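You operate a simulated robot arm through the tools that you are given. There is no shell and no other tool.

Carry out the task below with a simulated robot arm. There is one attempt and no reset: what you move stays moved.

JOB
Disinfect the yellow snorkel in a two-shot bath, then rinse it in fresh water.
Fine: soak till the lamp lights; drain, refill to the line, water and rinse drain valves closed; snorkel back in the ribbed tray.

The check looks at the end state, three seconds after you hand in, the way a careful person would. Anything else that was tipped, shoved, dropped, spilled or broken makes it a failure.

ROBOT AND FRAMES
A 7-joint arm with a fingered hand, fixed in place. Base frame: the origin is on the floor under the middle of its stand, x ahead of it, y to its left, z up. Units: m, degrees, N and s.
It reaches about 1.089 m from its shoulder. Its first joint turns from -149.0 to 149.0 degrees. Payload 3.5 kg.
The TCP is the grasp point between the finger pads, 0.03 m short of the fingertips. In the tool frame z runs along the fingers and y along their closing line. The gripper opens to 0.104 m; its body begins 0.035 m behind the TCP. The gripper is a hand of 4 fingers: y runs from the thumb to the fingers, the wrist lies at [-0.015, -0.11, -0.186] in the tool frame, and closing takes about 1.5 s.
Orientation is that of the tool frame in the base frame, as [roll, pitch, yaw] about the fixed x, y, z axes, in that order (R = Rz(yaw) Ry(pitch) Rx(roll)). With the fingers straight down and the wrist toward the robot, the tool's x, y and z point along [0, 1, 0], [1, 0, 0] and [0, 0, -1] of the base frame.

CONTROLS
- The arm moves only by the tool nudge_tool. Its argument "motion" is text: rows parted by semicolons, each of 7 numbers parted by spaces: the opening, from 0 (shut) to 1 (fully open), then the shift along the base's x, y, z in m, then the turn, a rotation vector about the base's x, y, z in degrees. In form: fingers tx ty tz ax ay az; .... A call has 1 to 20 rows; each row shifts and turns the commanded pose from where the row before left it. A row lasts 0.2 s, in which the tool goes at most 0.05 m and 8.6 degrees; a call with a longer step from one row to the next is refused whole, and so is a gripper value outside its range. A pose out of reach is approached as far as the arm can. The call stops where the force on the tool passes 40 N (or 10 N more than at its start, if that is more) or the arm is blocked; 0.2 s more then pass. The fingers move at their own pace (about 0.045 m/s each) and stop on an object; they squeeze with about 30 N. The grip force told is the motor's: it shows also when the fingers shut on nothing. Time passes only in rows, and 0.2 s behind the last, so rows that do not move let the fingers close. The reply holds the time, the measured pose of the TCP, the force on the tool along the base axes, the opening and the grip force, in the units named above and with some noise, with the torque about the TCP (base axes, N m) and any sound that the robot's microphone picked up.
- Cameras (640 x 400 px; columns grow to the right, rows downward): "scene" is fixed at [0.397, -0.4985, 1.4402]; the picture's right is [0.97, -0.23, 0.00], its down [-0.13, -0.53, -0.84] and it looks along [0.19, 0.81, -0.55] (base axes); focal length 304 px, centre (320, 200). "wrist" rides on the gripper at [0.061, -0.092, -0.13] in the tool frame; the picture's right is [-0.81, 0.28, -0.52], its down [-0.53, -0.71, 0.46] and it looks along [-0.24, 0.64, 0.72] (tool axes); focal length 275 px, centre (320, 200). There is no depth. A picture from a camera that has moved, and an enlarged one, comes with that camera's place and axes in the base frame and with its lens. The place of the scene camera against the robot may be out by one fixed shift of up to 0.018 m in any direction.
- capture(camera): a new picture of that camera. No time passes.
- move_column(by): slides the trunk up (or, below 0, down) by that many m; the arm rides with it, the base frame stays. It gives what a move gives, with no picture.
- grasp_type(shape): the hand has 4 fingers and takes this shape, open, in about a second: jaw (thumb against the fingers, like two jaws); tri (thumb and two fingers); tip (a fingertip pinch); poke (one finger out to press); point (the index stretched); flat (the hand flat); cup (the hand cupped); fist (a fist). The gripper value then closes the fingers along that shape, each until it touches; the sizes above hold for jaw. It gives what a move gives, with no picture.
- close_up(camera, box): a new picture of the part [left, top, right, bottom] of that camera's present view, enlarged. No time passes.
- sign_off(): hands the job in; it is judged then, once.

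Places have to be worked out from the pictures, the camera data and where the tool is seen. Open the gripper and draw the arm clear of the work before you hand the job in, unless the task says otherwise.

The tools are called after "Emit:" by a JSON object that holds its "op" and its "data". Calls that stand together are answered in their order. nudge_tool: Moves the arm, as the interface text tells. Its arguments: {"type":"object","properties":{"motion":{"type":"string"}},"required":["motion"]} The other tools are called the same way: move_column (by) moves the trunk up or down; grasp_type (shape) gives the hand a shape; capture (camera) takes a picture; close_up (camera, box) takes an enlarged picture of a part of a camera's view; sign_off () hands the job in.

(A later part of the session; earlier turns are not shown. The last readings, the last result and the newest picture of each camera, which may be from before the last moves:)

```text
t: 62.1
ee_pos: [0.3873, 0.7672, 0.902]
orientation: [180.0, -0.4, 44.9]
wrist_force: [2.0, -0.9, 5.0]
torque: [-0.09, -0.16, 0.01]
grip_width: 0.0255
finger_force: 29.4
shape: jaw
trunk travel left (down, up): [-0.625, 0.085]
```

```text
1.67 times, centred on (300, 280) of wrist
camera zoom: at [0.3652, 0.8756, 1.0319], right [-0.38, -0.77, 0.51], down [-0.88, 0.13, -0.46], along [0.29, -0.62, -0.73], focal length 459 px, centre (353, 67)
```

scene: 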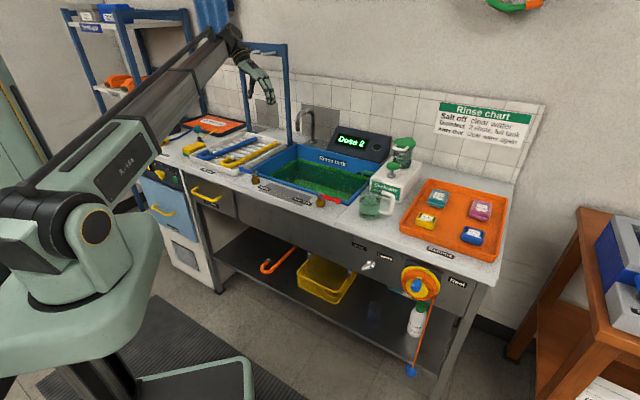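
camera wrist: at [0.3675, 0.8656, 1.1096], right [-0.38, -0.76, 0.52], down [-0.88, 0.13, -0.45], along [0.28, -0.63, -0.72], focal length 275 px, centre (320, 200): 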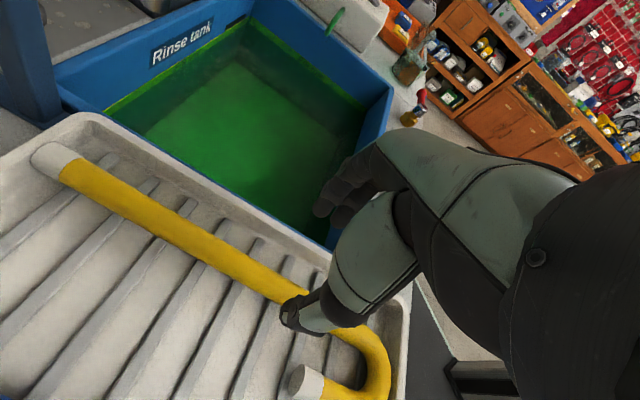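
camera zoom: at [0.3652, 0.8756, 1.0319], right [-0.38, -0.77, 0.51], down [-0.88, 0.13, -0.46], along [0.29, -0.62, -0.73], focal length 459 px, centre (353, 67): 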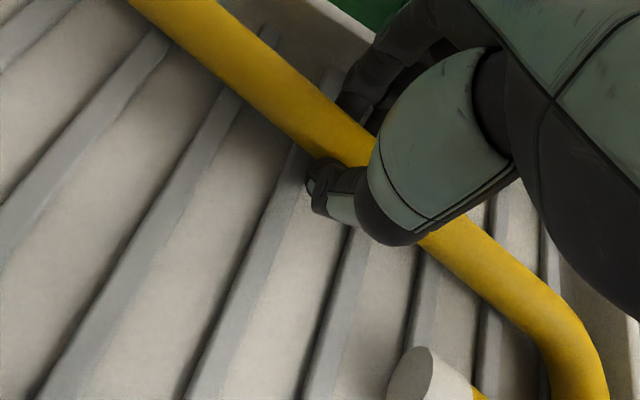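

The grip holds the tube at 2.55 cm width and about 30 N. I'll lift 6 cm and check that it comes along level.

Emit:
{"op": "nudge_tool", "data": {"motion": "0 0 0 0.015 0 0 0; 0 0 0 0.02 0 0 0; 0 0 0 0.025 0 0 0; 0 0 0 0 0 0 0"}}

Emit:
{"op": "close_up", "data": {"camera": "scene", "box": [200, 100, 300, 200]}}

Emit:
{"op": "capture", "data": {"camera": "wrist"}}

```text
t: 63.1
ee_pos: [0.3864, 0.7695, 0.9608]
orientation: [180.0, -0.4, 44.9]
wrist_force: [-0.4, 0.7, -0.6]
torque: [0.0, -0.03, -0.02]
grip_width: 0.0255
finger_force: 29.8
shape: jaw
trunk travel left (down, up): [-0.625, 0.085]
```

```text
4.00 times, centred on (250, 150) of scene
camera zoom: at [0.397, -0.4985, 1.4402], right [0.97, -0.23, 0.0], down [-0.13, -0.53, -0.84], along [0.19, 0.81, -0.55], focal length 1216 px, centre (600, 400)
```

zoom: 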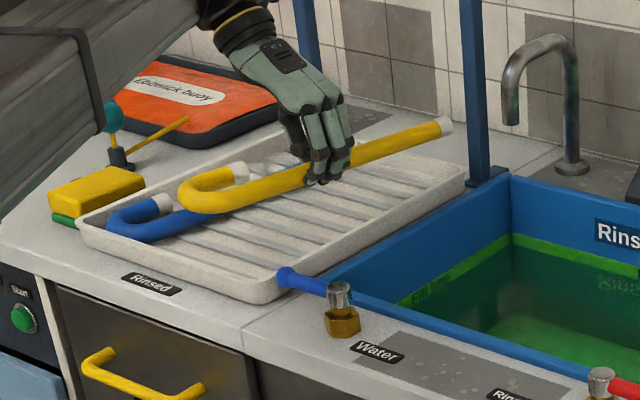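

```text
taken
camera wrist: at [0.3642, 0.877, 1.0918], right [-0.38, -0.77, 0.51], down [-0.88, 0.13, -0.46], along [0.29, -0.63, -0.73], focal length 275 px, centre (320, 200)
```

wrist: 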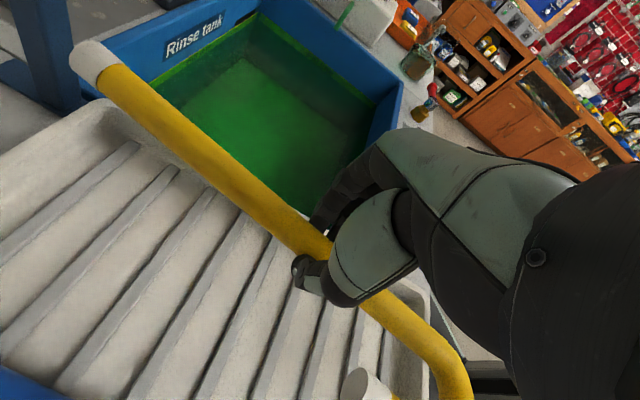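

The snorkel is held level and clear of the tray. I'll back it toward the robot away from the rack post, raise it, and rotate 90° so it lies along the tank's long side.

Emit:
{"op": "nudge_tool", "data": {"motion": "0 -0.0283 -0.0283 0.033 0 0 0; 0 -0.0283 -0.0283 0.033 0 0 0; 0 -0.0283 -0.0283 0.033 0 0 0; 0 0.022 -0.0158 0 0 0 7.5; 0 0.022 -0.0158 0 0 0 7.5; 0 0.022 -0.0158 0 0 0 7.5; 0 0.022 -0.0158 0 0 0 7.5; 0 0.022 -0.0158 0 0 0 7.5; 0 0.022 -0.0158 0 0 0 7.5; 0 0.022 -0.0158 0 0 0 7.5; 0 0.022 -0.0158 0 0 0 7.5; 0 0.022 -0.0158 0 0 0 7.5; 0 0.022 -0.0158 0 0 0 7.5; 0 0.022 -0.0158 0 0 0 7.5; 0 0.022 -0.0158 0 0 0 7.5; 0 0 0 0 0 0 0"}}

Emit:
{"op": "capture", "data": {"camera": "scene"}}

Emit:
{"op": "capture", "data": {"camera": "wrist"}}

```text
refused: row 1 steps farther than a row can; nothing moved
```

```text
taken
```

scene: 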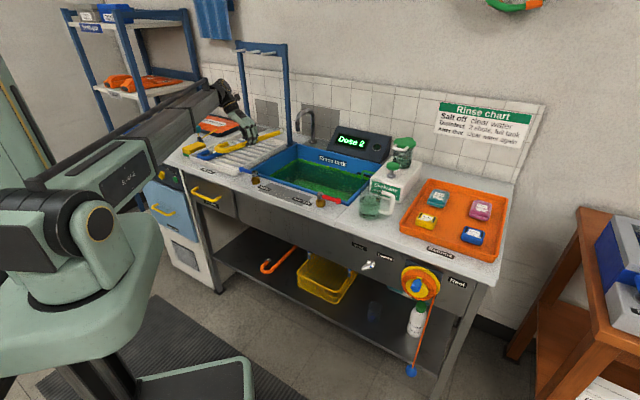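

```text
taken
camera wrist: at [0.3642, 0.877, 1.0918], right [-0.38, -0.77, 0.51], down [-0.88, 0.13, -0.46], along [0.29, -0.63, -0.73], focal length 275 px, centre (320, 200)
```

wrist: 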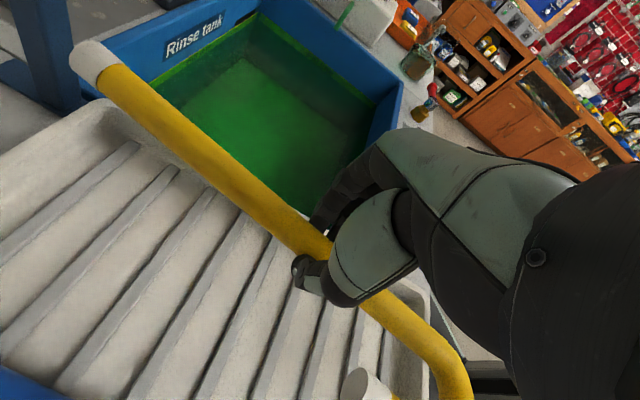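

The first row was 0.052 m, just over the limit, so nothing moved. I'll resend with smaller steps.

Emit:
{"op": "nudge_tool", "data": {"motion": "0 -0.021 -0.021 0.025 0 0 0; 0 -0.021 -0.021 0.025 0 0 0; 0 -0.021 -0.021 0.025 0 0 0; 0 -0.021 -0.021 0.025 0 0 0; 0 0.022 -0.0158 0 0 0 7.5; 0 0.022 -0.0158 0 0 0 7.5; 0 0.022 -0.0158 0 0 0 7.5; 0 0.022 -0.0158 0 0 0 7.5; 0 0.022 -0.0158 0 0 0 7.5; 0 0.022 -0.0158 0 0 0 7.5; 0 0.022 -0.0158 0 0 0 7.5; 0 0.022 -0.0158 0 0 0 7.5; 0 0.022 -0.0158 0 0 0 7.5; 0 0.022 -0.0158 0 0 0 7.5; 0 0.022 -0.0158 0 0 0 7.5; 0 0.022 -0.0158 0 0 0 7.5; 0 0 0 0 0 0 0"}}

Emit:
{"op": "capture", "data": {"camera": "scene"}}

Emit:
{"op": "capture", "data": {"camera": "wrist"}}

```text
t: 66.7
ee_pos: [0.5669, 0.4953, 1.0613]
orientation: [-179.9, -0.5, 135.0]
wrist_force: [-0.5, 0.4, -0.8]
torque: [0.05, 0.0, 0.0]
grip_width: 0.0254
finger_force: 30.2
shape: jaw
trunk travel left (down, up): [-0.625, 0.085]
```

```text
taken
```

scene: 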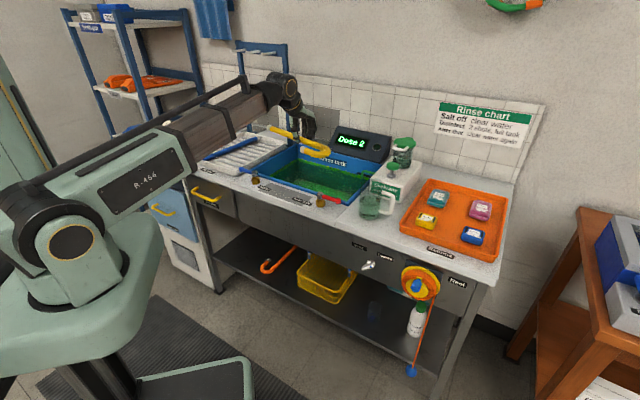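

```text
taken
camera wrist: at [0.4594, 0.473, 1.1923], right [0.77, -0.38, 0.51], down [-0.13, -0.88, -0.46], along [0.62, 0.29, -0.73], focal length 275 px, centre (320, 200)
```

wrist: 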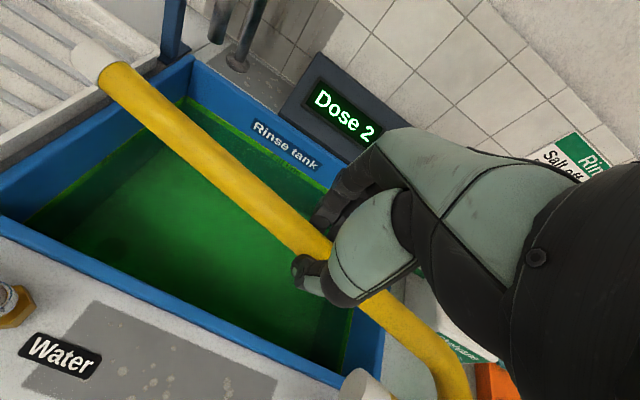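

The snorkel now points left to right at u≈0.05. To give the forearm more height over the rim and levers when I lower into the tank, I'll raise the trunk 8 cm first.

Emit:
{"op": "move_column", "data": {"by": 0.08}}

Emit:
{"op": "capture", "data": {"camera": "scene"}}

```text
t: 67.9
ee_pos: [0.5672, 0.4946, 1.1415]
orientation: [180.0, -0.4, 134.8]
wrist_force: [0.2, 0.1, -0.4]
torque: [0.0, -0.01, 0.02]
grip_width: 0.0254
finger_force: 30.3
shape: jaw
trunk travel left (down, up): [-0.705, 0.005]
```

```text
taken
```

scene: 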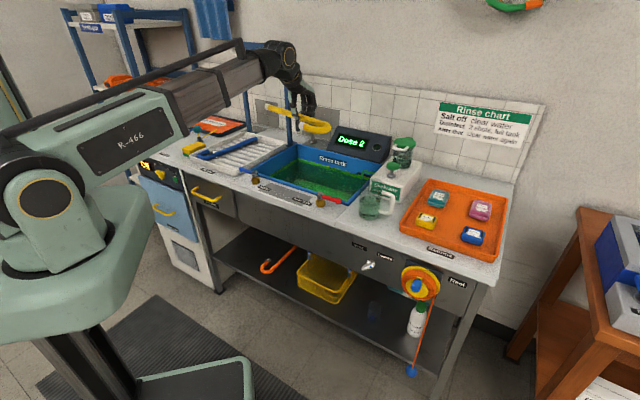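

The shoulder is now about 8 cm higher. I'll move forward to the tank's middle (n≈0.89) and lower until the snorkel is just above the water, then check clearances.

Emit:
{"op": "nudge_tool", "data": {"motion": "0 0.0328 0.0328 0 0 0 0; 0 0.0328 0.0328 0 0 0 0; 0 0.0328 0.0328 0 0 0 0; 0 0 0 -0.045 0 0 0; 0 0 0 -0.045 0 0 0; 0 0 0 -0.045 0 0 0; 0 0 0 -0.045 0 0 0; 0 0 0 0 0 0 0"}}

Emit:
{"op": "capture", "data": {"camera": "scene"}}

Emit:
{"op": "capture", "data": {"camera": "wrist"}}

```text
t: 69.7
ee_pos: [0.6654, 0.5951, 0.9633]
orientation: [180.0, -0.4, 134.9]
wrist_force: [0.0, -0.6, -1.2]
torque: [0.02, 0.0, 0.0]
grip_width: 0.0251
finger_force: 30.2
shape: jaw
trunk travel left (down, up): [-0.705, 0.005]
```

```text
taken
```

scene: 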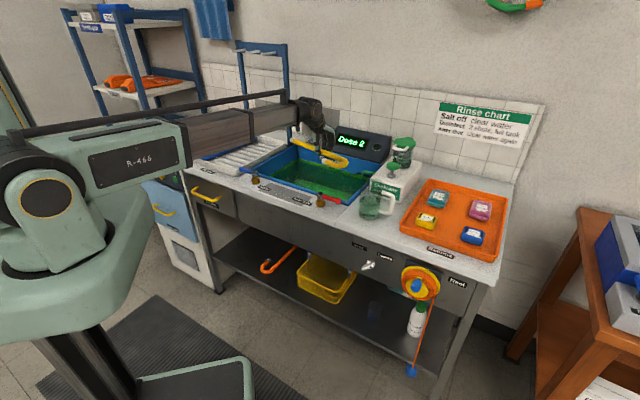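

```text
taken
camera wrist: at [0.5573, 0.5738, 1.0927], right [0.77, -0.38, 0.51], down [-0.13, -0.88, -0.46], along [0.63, 0.29, -0.73], focal length 275 px, centre (320, 200)
```

wrist: 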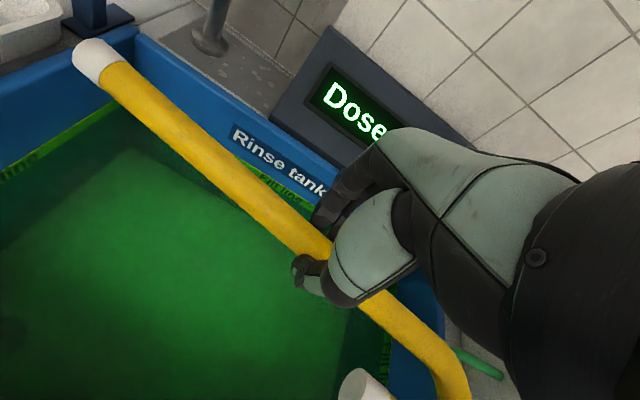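

The snorkel is over the tank with room on all sides. I'll lower another 9 cm and recheck the forearm against the rim, tray and levers.

Emit:
{"op": "nudge_tool", "data": {"motion": "0 0 0 -0.03 0 0 0; 0 0 0 -0.03 0 0 0; 0 0 0 -0.03 0 0 0; 0 0 0 0 0 0 0"}}

Emit:
{"op": "close_up", "data": {"camera": "scene", "box": [160, 70, 400, 230]}}

Emit:
{"op": "capture", "data": {"camera": "wrist"}}

```text
t: 70.7
ee_pos: [0.665, 0.5938, 0.8703]
orientation: [-180.0, -0.4, 134.9]
wrist_force: [-0.4, 0.1, -1.6]
torque: [0.0, 0.02, 0.02]
grip_width: 0.0253
finger_force: 29.9
shape: jaw
trunk travel left (down, up): [-0.705, 0.005]
```

```text
2.50 times, centred on (280, 150) of scene
camera zoom: at [0.397, -0.4985, 1.4402], right [0.97, -0.23, 0.0], down [-0.13, -0.53, -0.84], along [0.19, 0.81, -0.55], focal length 760 px, centre (420, 325)
```

zoom: 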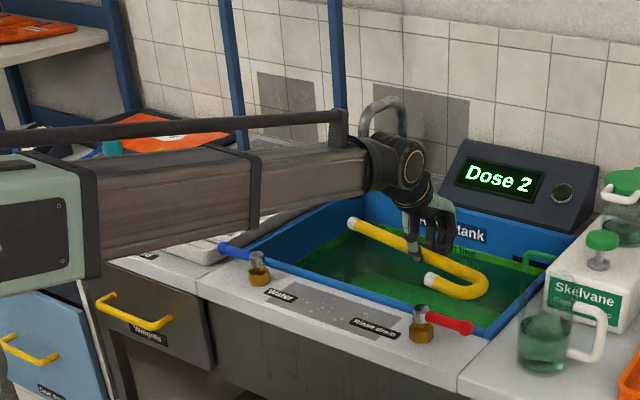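

```text
taken
camera wrist: at [0.5575, 0.5729, 1.002], right [0.77, -0.38, 0.51], down [-0.13, -0.88, -0.46], along [0.63, 0.29, -0.73], focal length 275 px, centre (320, 200)
```

wrist: 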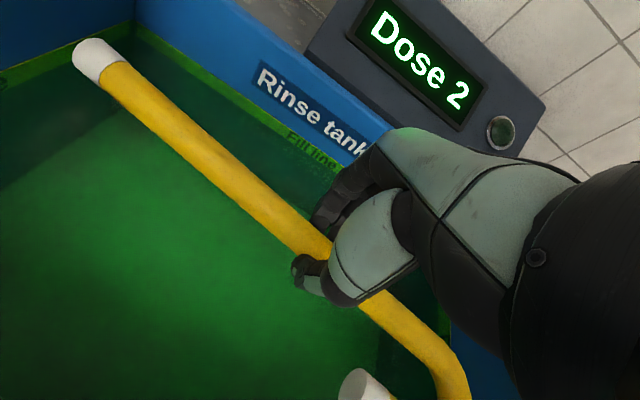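

The forearm clears the levers by over 10 cm. I'll keep lowering slowly into the bath, watching for floor contact.

Emit:
{"op": "nudge_tool", "data": {"motion": "0 0 0 -0.02 0 0 0; 0 0 0 -0.02 0 0 0; 0 0 0 -0.02 0 0 0; 0 0 0 -0.02 0 0 0; 0 0 0 -0.015 0 0 0; 0 0 0 0 0 0 0"}}

Emit:
{"op": "close_up", "data": {"camera": "scene", "box": [160, 70, 400, 230]}}

Emit:
{"op": "capture", "data": {"camera": "wrist"}}

```text
t: 72.1
ee_pos: [0.6653, 0.5937, 0.7774]
orientation: [-180.0, -0.4, 134.9]
wrist_force: [0.5, 0.0, -0.7]
torque: [0.0, 0.0, 0.03]
grip_width: 0.0251
finger_force: 30.0
shape: jaw
trunk travel left (down, up): [-0.705, 0.005]
```

```text
2.50 times, centred on (280, 150) of scene
camera zoom: at [0.397, -0.4985, 1.4402], right [0.97, -0.23, 0.0], down [-0.13, -0.53, -0.84], along [0.19, 0.81, -0.55], focal length 760 px, centre (420, 325)
```

zoom: 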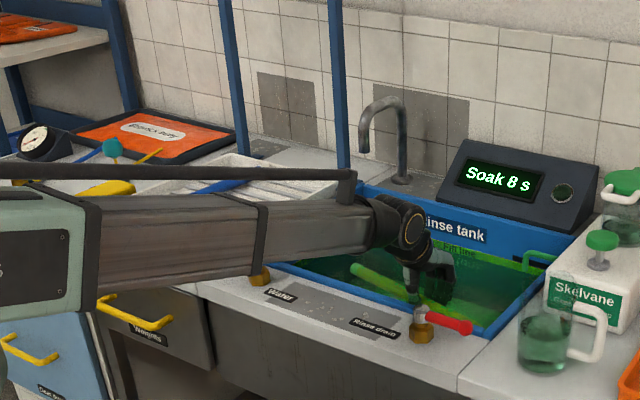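

```text
taken
camera wrist: at [0.5575, 0.5722, 0.9078], right [0.77, -0.38, 0.51], down [-0.13, -0.88, -0.46], along [0.63, 0.29, -0.73], focal length 275 px, centre (320, 200)
```

wrist: 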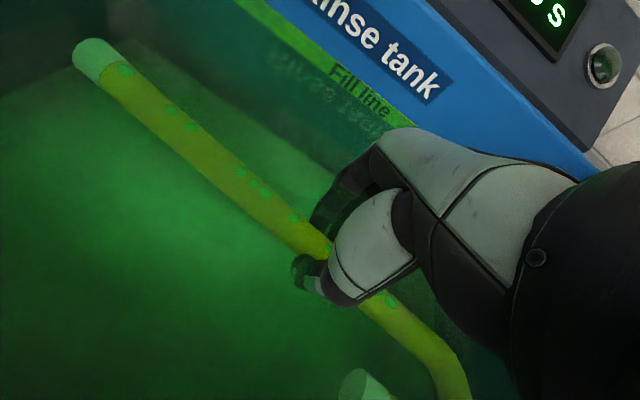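

The snorkel is fully submerged and the display shows "Soak 8 s". I'll hold it still and let the timer run.

Emit:
{"op": "nudge_tool", "data": {"motion": "0 0 0 0 0 0 0; 0 0 0 0 0 0 0; 0 0 0 0 0 0 0; 0 0 0 0 0 0 0; 0 0 0 0 0 0 0; 0 0 0 0 0 0 0; 0 0 0 0 0 0 0; 0 0 0 0 0 0 0; 0 0 0 0 0 0 0; 0 0 0 0 0 0 0; 0 0 0 0 0 0 0; 0 0 0 0 0 0 0; 0 0 0 0 0 0 0; 0 0 0 0 0 0 0; 0 0 0 0 0 0 0; 0 0 0 0 0 0 0; 0 0 0 0 0 0 0; 0 0 0 0 0 0 0; 0 0 0 0 0 0 0; 0 0 0 0 0 0 0"}}

Emit:
{"op": "close_up", "data": {"camera": "scene", "box": [280, 110, 420, 210]}}

```text
t: 76.3
ee_pos: [0.665, 0.5952, 0.7777]
orientation: [180.0, -0.4, 134.9]
wrist_force: [0.3, -0.7, -0.5]
torque: [0.02, -0.02, -0.01]
grip_width: 0.0252
finger_force: 30.5
shape: jaw
trunk travel left (down, up): [-0.705, 0.005]
```

```text
4.00 times, centred on (350, 160) of scene
camera zoom: at [0.397, -0.4985, 1.4402], right [0.97, -0.23, 0.0], down [-0.13, -0.53, -0.84], along [0.19, 0.81, -0.55], focal length 1216 px, centre (200, 360)
```

zoom: 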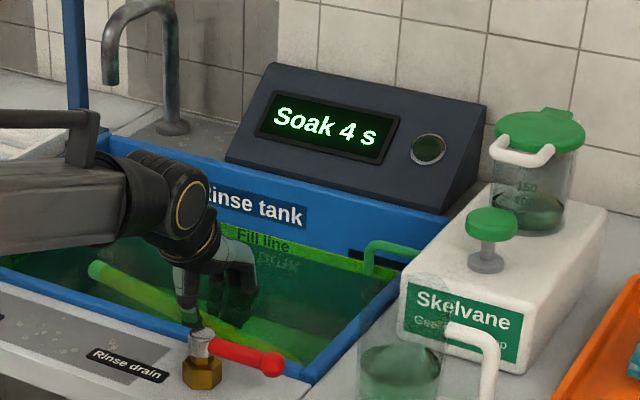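

The countdown is at 4 s. I'll hold for another 4 s and more until the lamp lights.

Emit:
{"op": "nudge_tool", "data": {"motion": "0 0 0 0 0 0 0; 0 0 0 0 0 0 0; 0 0 0 0 0 0 0; 0 0 0 0 0 0 0; 0 0 0 0 0 0 0; 0 0 0 0 0 0 0; 0 0 0 0 0 0 0; 0 0 0 0 0 0 0; 0 0 0 0 0 0 0; 0 0 0 0 0 0 0; 0 0 0 0 0 0 0; 0 0 0 0 0 0 0; 0 0 0 0 0 0 0; 0 0 0 0 0 0 0; 0 0 0 0 0 0 0; 0 0 0 0 0 0 0; 0 0 0 0 0 0 0; 0 0 0 0 0 0 0; 0 0 0 0 0 0 0; 0 0 0 0 0 0 0"}}

Emit:
{"op": "close_up", "data": {"camera": "scene", "box": [280, 110, 420, 210]}}

```text
t: 80.5
ee_pos: [0.6641, 0.5932, 0.7775]
orientation: [-179.9, -0.5, 135.0]
wrist_force: [-0.7, -0.5, -1.7]
torque: [0.04, 0.01, 0.01]
grip_width: 0.0253
finger_force: 29.9
shape: jaw
trunk travel left (down, up): [-0.705, 0.005]
```

```text
4.00 times, centred on (350, 160) of scene
camera zoom: at [0.397, -0.4985, 1.4402], right [0.97, -0.23, 0.0], down [-0.13, -0.53, -0.84], along [0.19, 0.81, -0.55], focal length 1216 px, centre (200, 360)
```

zoom: 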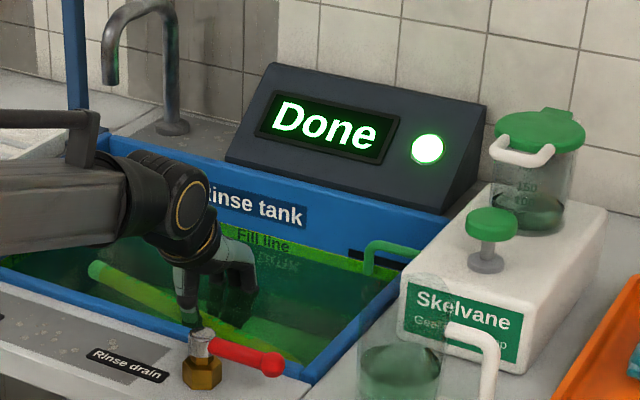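

The lamp is lit and the display reads "Done". I'll lower the snorkel gently to the tank floor and release it there, so it stays in for draining and the fresh-water rinse.

Emit:
{"op": "nudge_tool", "data": {"motion": "0 0 0 -0.015 0 0 0; 0 0 0 -0.015 0 0 0; 0 0 0 -0.01 0 0 0; 0 0 0 -0.006 0 0 0; 0 0 0 -0.006 0 0 0; 0 0 0 -0.005 0 0 0; 0 0 0 -0.004 0 0 0; 0 0 0 -0.004 0 0 0; 0 0 0 -0.004 0 0 0; 0 0 0 -0.004 0 0 0"}}

Emit:
{"op": "close_up", "data": {"camera": "scene", "box": [160, 70, 400, 230]}}

Emit:
{"op": "capture", "data": {"camera": "wrist"}}

```text
t: 82.7
ee_pos: [0.6659, 0.5941, 0.7095]
orientation: [179.5, -0.4, 134.9]
wrist_force: [2.9, 3.4, 36.1]
torque: [0.62, -0.3, 0.0]
grip_width: 0.0258
finger_force: 29.7
shape: jaw
trunk travel left (down, up): [-0.705, 0.005]
```

```text
2.50 times, centred on (280, 150) of scene
camera zoom: at [0.397, -0.4985, 1.4402], right [0.97, -0.23, 0.0], down [-0.13, -0.53, -0.84], along [0.19, 0.81, -0.55], focal length 760 px, centre (420, 325)
```

zoom: 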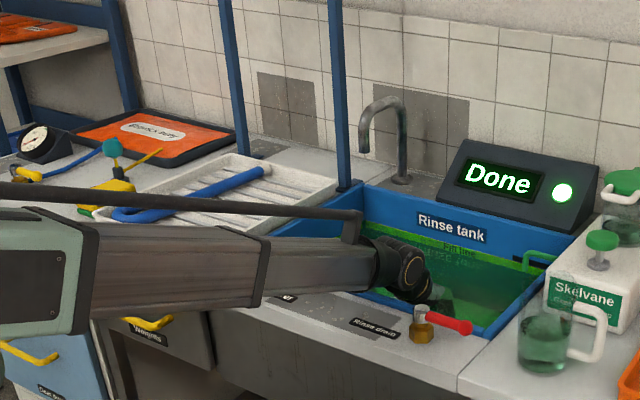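

```text
taken
camera wrist: at [0.5568, 0.5716, 0.8389], right [0.77, -0.39, 0.51], down [-0.13, -0.88, -0.47], along [0.63, 0.29, -0.72], focal length 275 px, centre (320, 200)
```

wrist: 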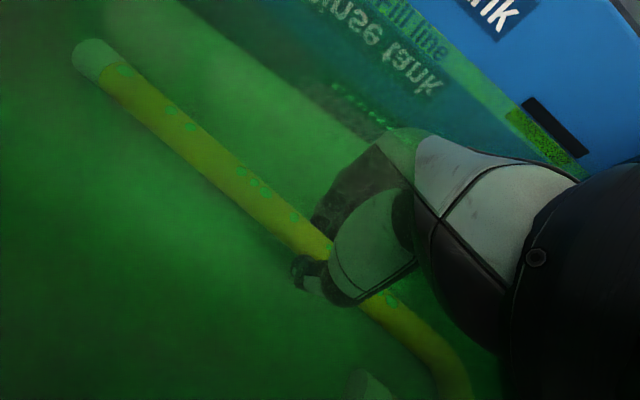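

The fingertips and snorkel are on the tank floor (36 N up) and the forearm is close to the front rim, so I won't go lower. I'll lift 4 mm, open the fingers, and rise straight up.

Emit:
{"op": "nudge_tool", "data": {"motion": "0 0 0 0.004 0 0 0; 0.5 0 0 0 0 0 0; 0.5 0 0 0 0 0 0; 0.5 0 0 0 0 0 0; 0.5 0 0 0 0 0 0; 0.5 0 0 0.01 0 0 0; 0.5 0 0 0.02 0 0 0; 0.5 0 0 0.03 0 0 0; 0.5 0 0 0.04 0 0 0; 0.5 0 0 0.045 0 0 0; 0.5 0 0 0.045 0 0 0; 0.5 0 0 0.045 0 0 0; 0.5 0 0 0 0 0 0"}}

Emit:
{"op": "capture", "data": {"camera": "wrist"}}

Emit:
{"op": "close_up", "data": {"camera": "scene", "box": [220, 90, 400, 230]}}

```text
t: 85.5
ee_pos: [0.6672, 0.5944, 0.9434]
orientation: [179.9, -0.4, 134.9]
wrist_force: [-0.9, 0.6, 0.4]
torque: [0.01, -0.04, -0.01]
grip_width: 0.0516
finger_force: 0.0
shape: jaw
trunk travel left (down, up): [-0.705, 0.005]
```

```text
taken
camera wrist: at [0.5586, 0.5722, 1.074], right [0.77, -0.38, 0.51], down [-0.13, -0.88, -0.46], along [0.63, 0.29, -0.73], focal length 275 px, centre (320, 200)
```

wrist: 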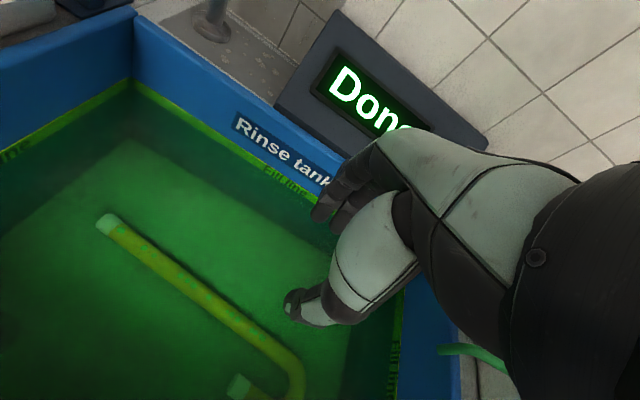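

```text
2.86 times, centred on (310, 160) of scene
camera zoom: at [0.397, -0.4985, 1.4402], right [0.97, -0.23, 0.0], down [-0.13, -0.53, -0.84], along [0.19, 0.81, -0.55], focal length 868 px, centre (349, 314)
```

zoom: 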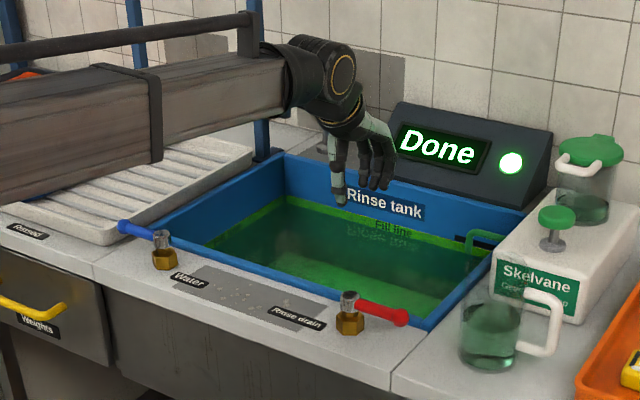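

The snorkel lies on the tank floor. Next is draining: I'll switch back to the closed tip pinch and move to the tank side of the drain lever.

Emit:
{"op": "nudge_tool", "data": {"motion": "0.5 0 0 0.045 0 0 0; 0.5 0 0 0 0 0 0"}}

Emit:
{"op": "grasp_type", "data": {"shape": "tip"}}

Emit:
{"op": "nudge_tool", "data": {"motion": "0 0 0 0 0 0 0; 0 0 0 0 0 0 0; 0 0 0 0 0 0 0; 0 0 0 0 0 0 0; 0 0 0 0 0 0 0; 0 0 0 0 0 0 0; 0 0 0 0 0 0 0; 0 -0.0012 -0.0406 0 0 0 0; 0 -0.0012 -0.0406 0 0 0 0; 0 -0.0012 -0.0406 0 0 0 0; 0 -0.0012 -0.0406 0 0 0 0; 0 -0.0012 -0.0406 0 0 0 0; 0 -0.0012 -0.0406 0 0 0 0; 0 0 0 0 0 0 0"}}

Emit:
{"op": "capture", "data": {"camera": "wrist"}}

Emit:
{"op": "close_up", "data": {"camera": "scene", "box": [260, 110, 410, 230]}}

```text
t: 86.1
ee_pos: [0.6664, 0.5922, 0.9884]
orientation: [180.0, -0.4, 134.9]
wrist_force: [-0.9, -0.8, 0.2]
torque: [-0.01, 0.0, 0.0]
grip_width: 0.0518
finger_force: 0.1
shape: jaw
trunk travel left (down, up): [-0.705, 0.005]
```

```text
t: 87.0
ee_pos: [0.6668, 0.5913, 0.988]
orientation: [-180.0, -0.4, 134.8]
wrist_force: [0.6, 0.1, 0.4]
torque: [-0.01, 0.02, 0.0]
grip_width: 0.1037
finger_force: 0.0
shape: tip
trunk travel left (down, up): [-0.705, 0.005]
```

```text
t: 90.0
ee_pos: [0.6595, 0.3501, 0.9902]
orientation: [180.0, -0.4, 134.9]
wrist_force: [0.1, 0.1, 1.0]
torque: [0.03, 0.0, 0.0]
grip_width: 0.0001
finger_force: 30.1
shape: tip
trunk travel left (down, up): [-0.705, 0.005]
```

```text
taken
camera wrist: at [0.5529, 0.3287, 1.1192], right [0.77, -0.38, 0.51], down [-0.13, -0.88, -0.46], along [0.62, 0.29, -0.73], focal length 275 px, centre (320, 200)
```

wrist: 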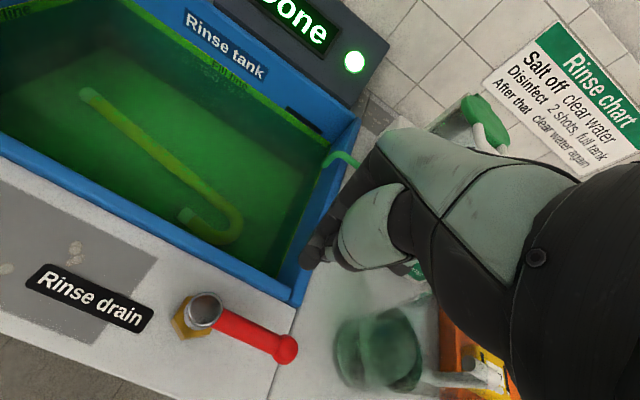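

```text
3.33 times, centred on (335, 170) of scene
camera zoom: at [0.397, -0.4985, 1.4402], right [0.97, -0.23, 0.0], down [-0.13, -0.53, -0.84], along [0.19, 0.81, -0.55], focal length 1013 px, centre (270, 300)
```

zoom: 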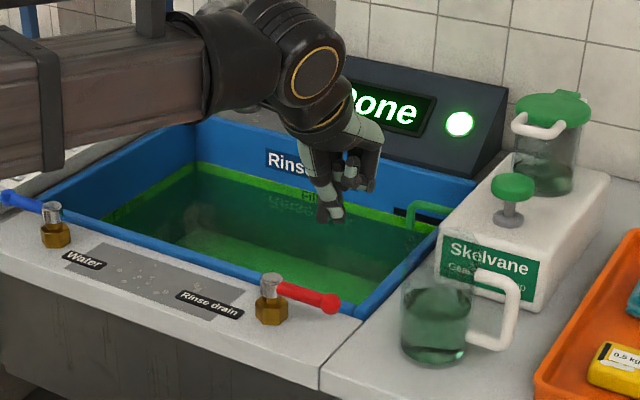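

This is the same pose as before, behind the drain lever. I'll lower and sweep the lever open along the same arc.

Emit:
{"op": "nudge_tool", "data": {"motion": "0 0 0 -0.027 0 0 0; 0 0 0 -0.027 0 0 0; 0 0 0 -0.027 0 0 0; 0 0 0 0 0 0 0; 0 -0.0057 -0.0057 0 0 0 0; 0 -0.0057 -0.0057 0 0 0 0; 0 -0.0057 -0.0057 0 0 0 0; 0 -0.0034 -0.0067 0 0 0 0; 0 -0.0034 -0.0067 0 0 0 0; 0 -0.0055 -0.0051 0 0 0 0; 0 -0.0055 -0.0051 0 0 0 0; 0 -0.0069 -0.0029 0 0 0 0; 0 -0.0069 -0.0029 0 0 0 0; 0 -0.0056 -0.0006 0 0 0 0; 0 -0.0056 -0.0006 0 0 0 0; 0 -0.0049 0.0008 0 0 0 0; 0 -0.0049 0.0008 0 0 0 0; 0 -0.0045 0.0025 0 0 0 0"}}

Emit:
{"op": "capture", "data": {"camera": "wrist"}}

Emit:
{"op": "close_up", "data": {"camera": "scene", "box": [260, 110, 410, 230]}}

```text
t: 93.9
ee_pos: [0.5883, 0.3024, 0.9074]
orientation: [179.6, 0.2, 134.6]
wrist_force: [23.0, -13.7, 2.8]
torque: [-0.08, -0.17, -0.15]
grip_width: 0.0001
finger_force: 30.1
shape: tip
trunk travel left (down, up): [-0.705, 0.005]
stopped in row 18: the force on the tool passed its limit at 42 N (the readings are from after the stop); the commanded pose is now the measured one
```

```text
taken
camera wrist: at [0.4804, 0.282, 1.0368], right [0.76, -0.38, 0.52], down [-0.13, -0.88, -0.46], along [0.64, 0.28, -0.72], focal length 275 px, centre (320, 200)
```

wrist: 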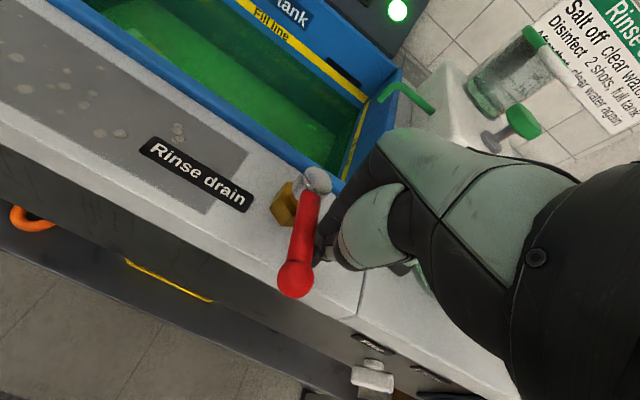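

```text
3.33 times, centred on (335, 170) of scene
camera zoom: at [0.397, -0.4985, 1.4402], right [0.97, -0.23, 0.0], down [-0.13, -0.53, -0.84], along [0.19, 0.81, -0.55], focal length 1013 px, centre (270, 300)
```

zoom: 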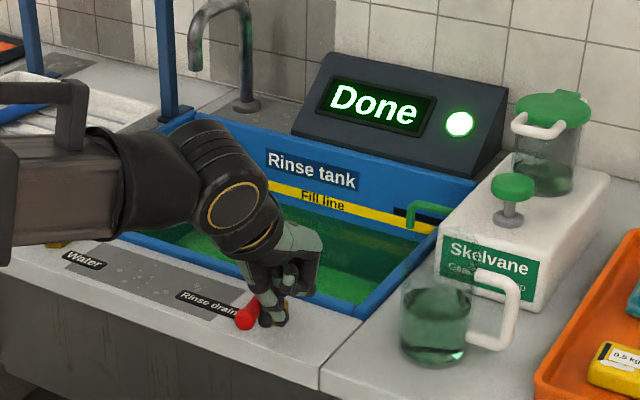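

The drain is open and the level is dropping. I'll move the peg to the lever's other side, ready to close, and let the tank empty.

Emit:
{"op": "nudge_tool", "data": {"motion": "0 0.0085 -0.0085 0 0 0 0; 0 0 0 0.045 0 0 0; 0 -0.0318 0.0262 0 0 0 0; 0 -0.0318 0.0262 0 0 0 0; 0 0 0 -0.045 0 0 0; 0 0 0 0 0 0 0; 0 0 0 0 0 0 0; 0 0 0 0 0 0 0; 0 0 0 0 0 0 0; 0 0 0 0 0 0 0; 0 0 0 0 0 0 0; 0 0 0 0 0 0 0; 0 0 0 0 0 0 0; 0 0 0 0 0 0 0; 0 0 0 0 0 0 0; 0 0 0 0 0 0 0; 0 0 0 0 0 0 0; 0 0 0 0 0 0 0; 0 0 0 0 0 0 0; 0 0 0 0 0 0 0"}}

Emit:
{"op": "capture", "data": {"camera": "wrist"}}

Emit:
{"op": "close_up", "data": {"camera": "scene", "box": [260, 110, 410, 230]}}

```text
t: 98.1
ee_pos: [0.5323, 0.3489, 0.9085]
orientation: [179.7, 0.0, 134.8]
wrist_force: [-0.1, -0.7, 0.7]
torque: [-0.05, 0.01, 0.03]
grip_width: 0.0
finger_force: 29.4
shape: tip
trunk travel left (down, up): [-0.705, 0.005]
```

```text
taken
camera wrist: at [0.4239, 0.3276, 1.0381], right [0.76, -0.38, 0.52], down [-0.13, -0.88, -0.46], along [0.63, 0.28, -0.72], focal length 275 px, centre (320, 200)
```

wrist: 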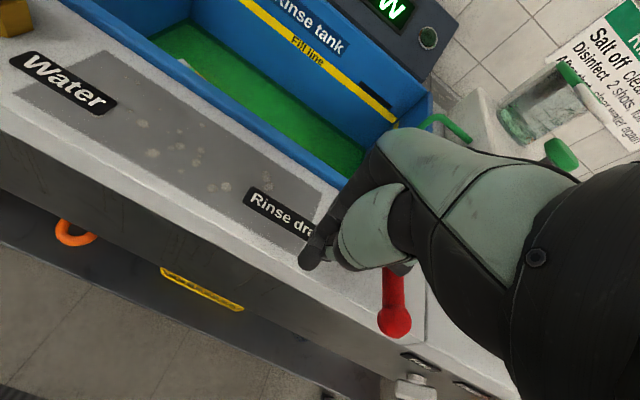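

```text
3.33 times, centred on (335, 170) of scene
camera zoom: at [0.397, -0.4985, 1.4402], right [0.97, -0.23, 0.0], down [-0.13, -0.53, -0.84], along [0.19, 0.81, -0.55], focal length 1013 px, centre (270, 300)
```

zoom: 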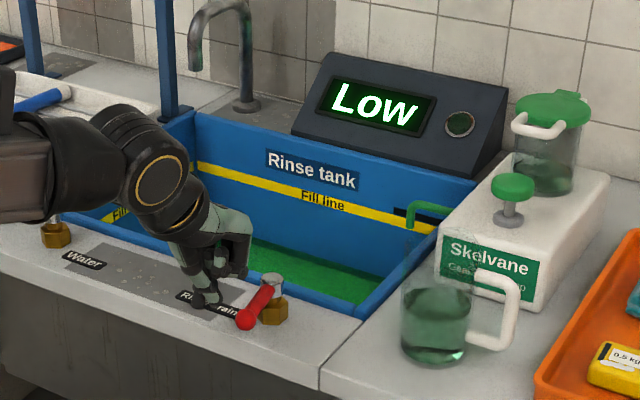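

The display says "Low" and a thin green layer remains. I'll wait longer so the bath drains completely.

Emit:
{"op": "nudge_tool", "data": {"motion": "0 0 0 0 0 0 0; 0 0 0 0 0 0 0; 0 0 0 0 0 0 0; 0 0 0 0 0 0 0; 0 0 0 0 0 0 0; 0 0 0 0 0 0 0; 0 0 0 0 0 0 0; 0 0 0 0 0 0 0; 0 0 0 0 0 0 0; 0 0 0 0 0 0 0; 0 0 0 0 0 0 0; 0 0 0 0 0 0 0; 0 0 0 0 0 0 0; 0 0 0 0 0 0 0; 0 0 0 0 0 0 0; 0 0 0 0 0 0 0; 0 0 0 0 0 0 0; 0 0 0 0 0 0 0; 0 0 0 0 0 0 0; 0 0 0 0 0 0 0"}}

Emit:
{"op": "close_up", "data": {"camera": "scene", "box": [260, 110, 410, 230]}}

Emit:
{"op": "close_up", "data": {"camera": "wrist", "box": [60, 0, 480, 200]}}

```text
t: 102.3
ee_pos: [0.5323, 0.3491, 0.9082]
orientation: [179.6, 0.1, 134.8]
wrist_force: [-0.5, -0.4, 0.0]
torque: [0.01, -0.03, 0.02]
grip_width: 0.0
finger_force: 30.0
shape: tip
trunk travel left (down, up): [-0.705, 0.005]
```

```text
3.33 times, centred on (335, 170) of scene
camera zoom: at [0.397, -0.4985, 1.4402], right [0.97, -0.23, 0.0], down [-0.13, -0.53, -0.84], along [0.19, 0.81, -0.55], focal length 1013 px, centre (270, 300)
```

zoom: 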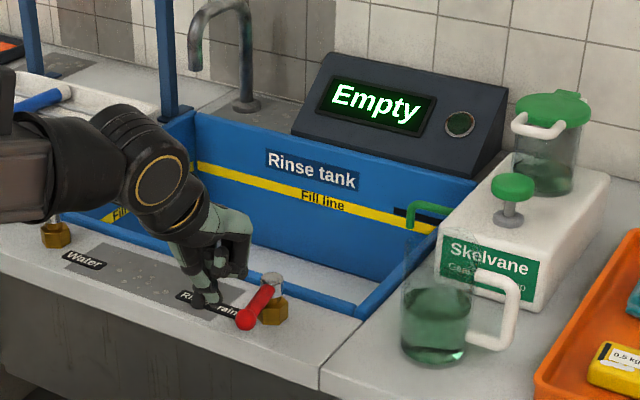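

```text
1.52 times, centred on (270, 100) of wrist
camera zoom: at [0.4239, 0.3276, 1.0381], right [0.76, -0.38, 0.52], down [-0.13, -0.88, -0.46], along [0.63, 0.28, -0.72], focal length 420 px, centre (396, 352)
```

zoom: 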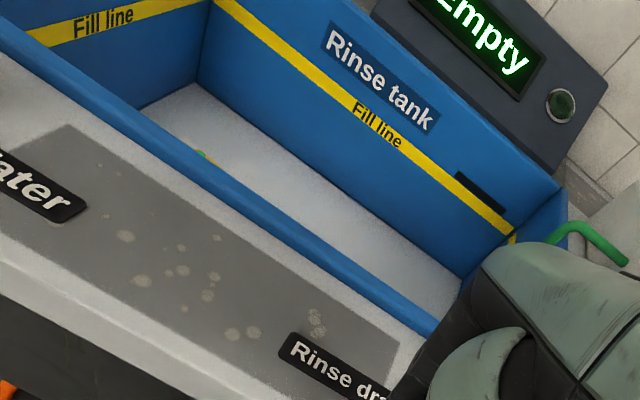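

The display reads "Empty" and the floor is clear. I'll push the drain lever back to closed along its arc.

Emit:
{"op": "nudge_tool", "data": {"motion": "0 0.0091 -0.0095 0 0 0 0; 0 0.0091 -0.0095 0 0 0 0; 0 0.0091 -0.0095 0 0 0 0; 0 0.0054 -0.0061 0 0 0 0; 0 0.0054 -0.0061 0 0 0 0; 0 0.0055 -0.0033 0 0 0 0; 0 0.0055 -0.0033 0 0 0 0; 0 0.0062 -0.0018 0 0 0 0; 0 0.0062 -0.0018 0 0 0 0; 0 0.0064 -0.0001 0 0 0 0; 0 0.0064 -0.0001 0 0 0 0; 0 0.0062 0.0015 0 0 0 0; 0 0.0062 0.0015 0 0 0 0; 0 0.0042 0.0042 0 0 0 0; 0 0.0042 0.0042 0 0 0 0"}}

Emit:
{"op": "close_up", "data": {"camera": "scene", "box": [260, 110, 410, 230]}}

Emit:
{"op": "capture", "data": {"camera": "wrist"}}

```text
t: 105.5
ee_pos: [0.6233, 0.3057, 0.9102]
orientation: [179.8, 0.0, 134.8]
wrist_force: [-21.2, -20.4, 2.1]
torque: [-0.18, 0.19, -0.08]
grip_width: 0.0001
finger_force: 30.0
shape: tip
trunk travel left (down, up): [-0.705, 0.005]
```

```text
3.33 times, centred on (335, 170) of scene
camera zoom: at [0.397, -0.4985, 1.4402], right [0.97, -0.23, 0.0], down [-0.13, -0.53, -0.84], along [0.19, 0.81, -0.55], focal length 1013 px, centre (270, 300)
```

zoom: 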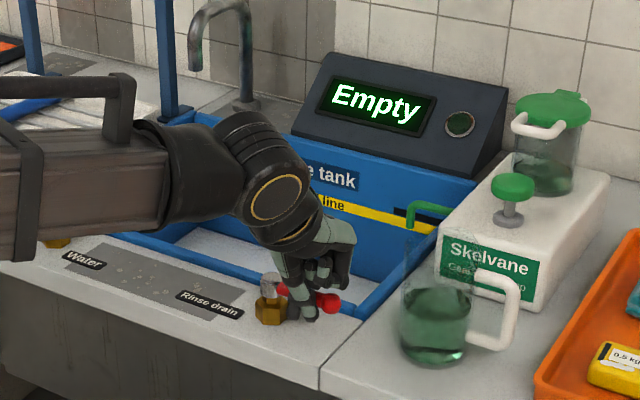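

```text
taken
camera wrist: at [0.5154, 0.2854, 1.0388], right [0.77, -0.38, 0.52], down [-0.13, -0.88, -0.46], along [0.63, 0.28, -0.72], focal length 275 px, centre (320, 200)
```

wrist: 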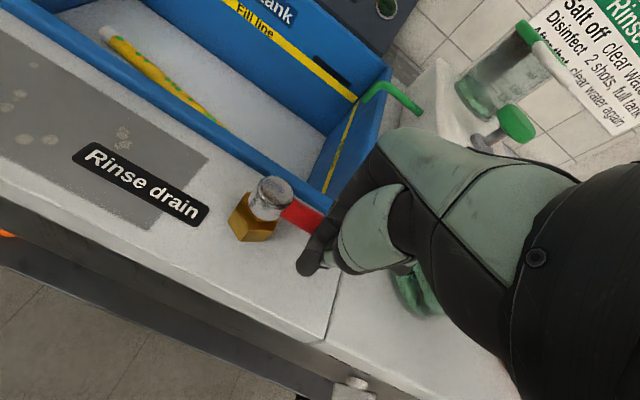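

The drain lever is on its closed stop. I'll carry the peg over to the tank side of the water lever.

Emit:
{"op": "nudge_tool", "data": {"motion": "0 -0.0212 -0.0212 0 0 0 0; 0 0 0 0.035 0 0 0; 0 0 0 0.035 0 0 0; 0 -0.0235 0.0386 0 0 0 0; 0 -0.0235 0.0386 0 0 0 0; 0 -0.0235 0.0386 0 0 0 0; 0 -0.0235 0.0386 0 0 0 0; 0 -0.0235 0.0386 0 0 0 0; 0 -0.0235 0.0386 0 0 0 0; 0 -0.0235 0.0386 0 0 0 0; 0 -0.0235 0.0386 0 0 0 0; 0 -0.0235 0.0386 0 0 0 0; 0 0 0 0 0 0 0"}}

Emit:
{"op": "capture", "data": {"camera": "wrist"}}

Emit:
{"op": "close_up", "data": {"camera": "scene", "box": [200, 110, 400, 230]}}

```text
t: 108.3
ee_pos: [0.3933, 0.6371, 0.9789]
orientation: [179.6, 0.0, 134.7]
wrist_force: [-0.4, -0.3, -0.2]
torque: [0.04, 0.0, 0.0]
grip_width: 0.0002
finger_force: 29.5
shape: tip
trunk travel left (down, up): [-0.705, 0.005]
```

```text
taken
camera wrist: at [0.2844, 0.6161, 1.1083], right [0.76, -0.38, 0.52], down [-0.13, -0.88, -0.46], along [0.63, 0.28, -0.72], focal length 275 px, centre (320, 200)
```

wrist: 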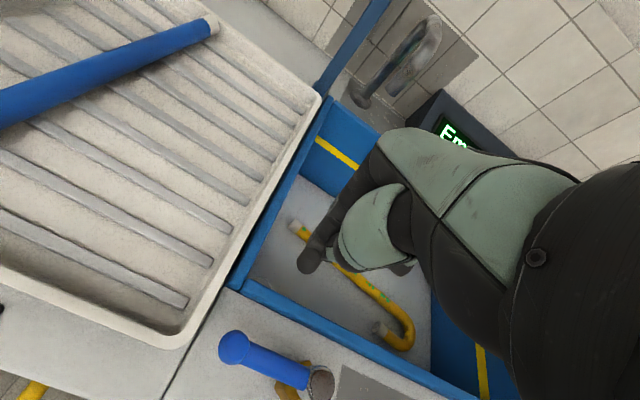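

```text
3.20 times, centred on (300, 170) of scene
camera zoom: at [0.397, -0.4985, 1.4402], right [0.97, -0.23, 0.0], down [-0.13, -0.53, -0.84], along [0.19, 0.81, -0.55], focal length 973 px, centre (384, 296)
```

zoom: 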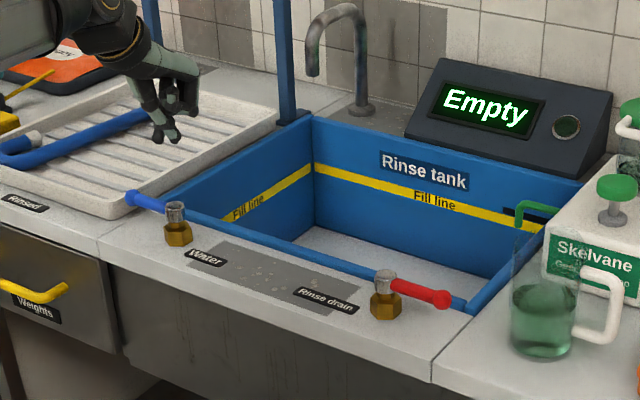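

The drain is closed, the tank is empty and the hand is behind the water lever. I'll lower and pull the water lever open.

Emit:
{"op": "nudge_tool", "data": {"motion": "0 0 0 -0.023 0 0 0; 0 0 0 -0.023 0 0 0; 0 0 0 -0.023 0 0 0; 0 -0.0049 -0.0057 0 0 0 0; 0 -0.0049 -0.0057 0 0 0 0; 0 -0.0049 -0.0057 0 0 0 0; 0 -0.0049 -0.0057 0 0 0 0; 0 -0.0049 -0.0057 0 0 0 0; 0 -0.0049 -0.0057 0 0 0 0; 0 -0.0058 -0.0048 0 0 0 0; 0 -0.0058 -0.0048 0 0 0 0; 0 -0.0058 -0.0048 0 0 0 0; 0 -0.0035 -0.0068 0 0 0 0; 0 -0.0035 -0.0068 0 0 0 0; 0 -0.0015 -0.0074 0 0 0 0; 0 -0.0015 -0.0074 0 0 0 0; 0 0.0005 -0.0076 0 0 0 0; 0 0.0005 -0.0076 0 0 0 0; 0 0.0014 -0.0049 0 0 0 0; 0 0.0014 -0.0049 0 0 0 0"}}

Emit:
{"op": "capture", "data": {"camera": "wrist"}}

Emit:
{"op": "close_up", "data": {"camera": "scene", "box": [200, 110, 400, 230]}}

```text
t: 112.5
ee_pos: [0.3386, 0.5383, 0.9093]
orientation: [179.6, -0.1, 134.9]
wrist_force: [-16.6, 28.5, 1.7]
torque: [0.25, 0.17, 0.27]
grip_width: 0.0
finger_force: 29.8
shape: tip
trunk travel left (down, up): [-0.705, 0.005]
```

```text
taken
camera wrist: at [0.2294, 0.516, 1.0387], right [0.77, -0.38, 0.52], down [-0.13, -0.88, -0.46], along [0.63, 0.29, -0.72], focal length 275 px, centre (320, 200)
```

wrist: 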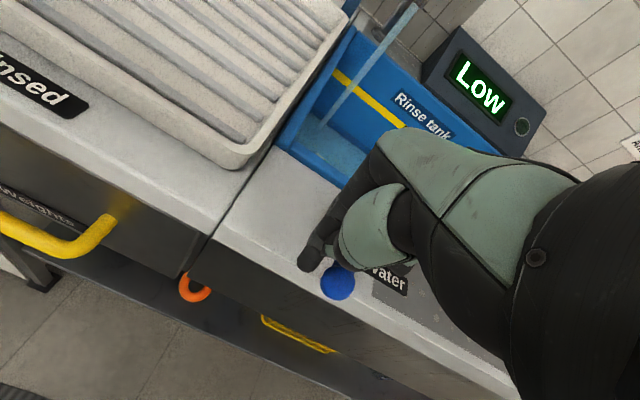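

```text
3.20 times, centred on (300, 170) of scene
camera zoom: at [0.397, -0.4985, 1.4402], right [0.97, -0.23, 0.0], down [-0.13, -0.53, -0.84], along [0.19, 0.81, -0.55], focal length 973 px, centre (384, 296)
```

zoom: 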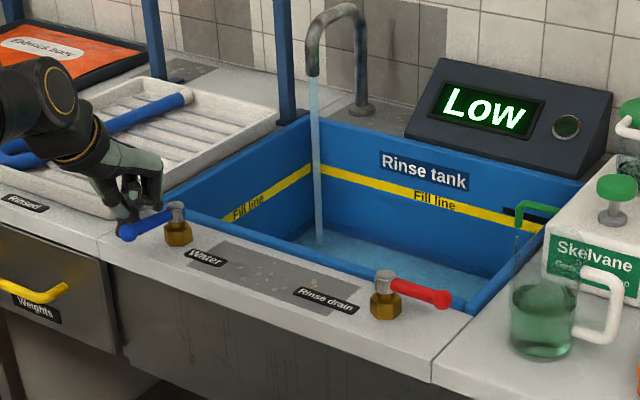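

Water is running and the display shows "Low". I'll cross over to the closing side of the lever while it fills.

Emit:
{"op": "nudge_tool", "data": {"motion": "0 -0.007 0.007 0 0 0 0; 0 0 0 0.045 0 0 0; 0 0.025 -0.025 0 0 0 0; 0 0.0225 -0.0215 0 0 0 0; 0 0 0 -0.023 0 0 0; 0 0 0 -0.022 0 0 0; 0 0 0 0 0 0 0; 0 0 0 0 0 0 0; 0 0 0 0 0 0 0"}}

Emit:
{"op": "close_up", "data": {"camera": "scene", "box": [250, 110, 400, 220]}}

Emit:
{"op": "capture", "data": {"camera": "wrist"}}

```text
t: 114.5
ee_pos: [0.3811, 0.4943, 0.9077]
orientation: [179.6, 0.0, 134.7]
wrist_force: [-0.2, 0.4, -0.5]
torque: [0.01, 0.01, -0.02]
grip_width: 0.0
finger_force: 30.4
shape: tip
trunk travel left (down, up): [-0.705, 0.005]
```

```text
3.64 times, centred on (325, 165) of scene
camera zoom: at [0.397, -0.4985, 1.4402], right [0.97, -0.23, 0.0], down [-0.13, -0.53, -0.84], along [0.19, 0.81, -0.55], focal length 1105 px, centre (302, 327)
```

zoom: 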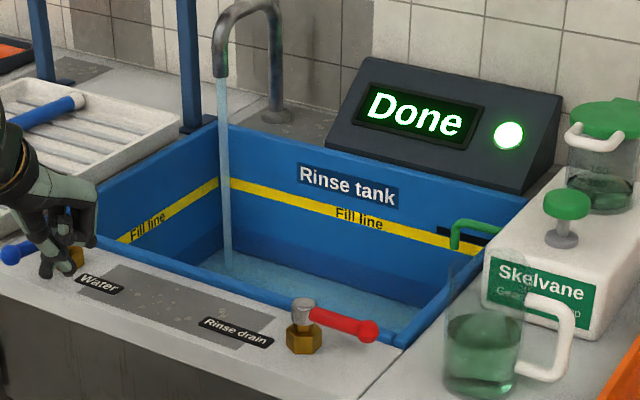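

```text
taken
camera wrist: at [0.272, 0.4722, 1.0375], right [0.76, -0.38, 0.52], down [-0.13, -0.88, -0.46], along [0.63, 0.28, -0.72], focal length 275 px, centre (320, 200)
```

wrist: 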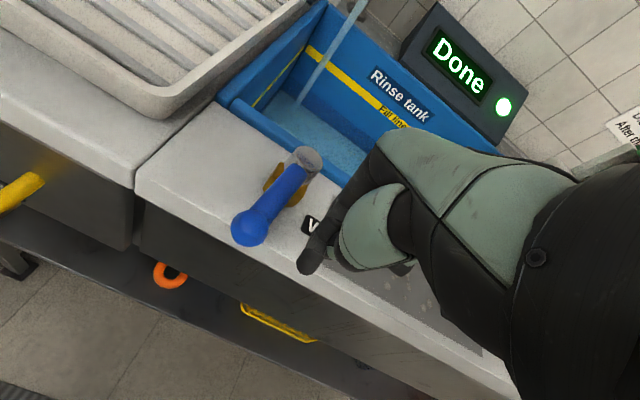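

The level is rising, roughly half way. I'll wait 1.4 s and check again so I can close right at the line.

Emit:
{"op": "nudge_tool", "data": {"motion": "0 0 0 0 0 0 0; 0 0 0 0 0 0 0; 0 0 0 0 0 0 0; 0 0 0 0 0 0 0; 0 0 0 0 0 0 0; 0 0 0 0 0 0 0"}}

Emit:
{"op": "close_up", "data": {"camera": "scene", "box": [270, 130, 390, 220]}}

Emit:
{"op": "close_up", "data": {"camera": "wrist", "box": [210, 0, 530, 190]}}

```text
t: 115.9
ee_pos: [0.3809, 0.4934, 0.908]
orientation: [179.6, 0.0, 134.8]
wrist_force: [0.0, 0.1, -0.1]
torque: [0.03, 0.0, 0.01]
grip_width: 0.0
finger_force: 30.1
shape: tip
trunk travel left (down, up): [-0.705, 0.005]
```

```text
4.44 times, centred on (330, 175) of scene
camera zoom: at [0.397, -0.4985, 1.4402], right [0.97, -0.23, 0.0], down [-0.13, -0.53, -0.84], along [0.19, 0.81, -0.55], focal length 1351 px, centre (276, 311)
```

zoom: 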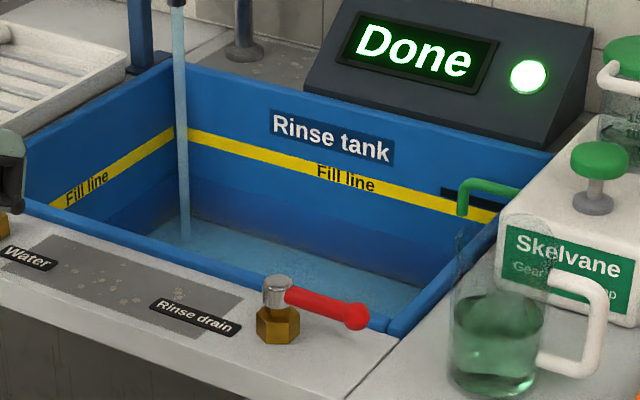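

```text
2.00 times, centred on (370, 95) of wrist
camera zoom: at [0.272, 0.4722, 1.0375], right [0.76, -0.38, 0.52], down [-0.13, -0.88, -0.46], along [0.63, 0.28, -0.72], focal length 551 px, centre (220, 410)
```

zoom: 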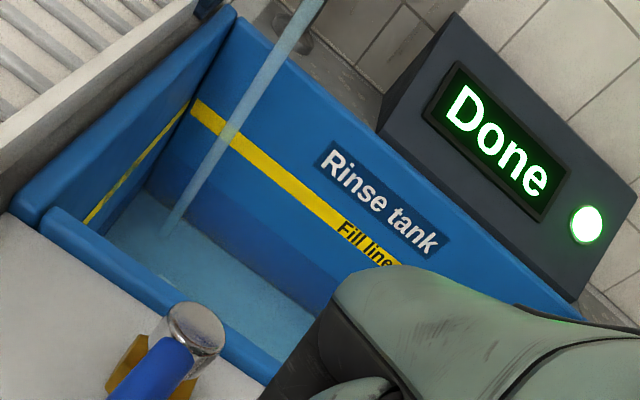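

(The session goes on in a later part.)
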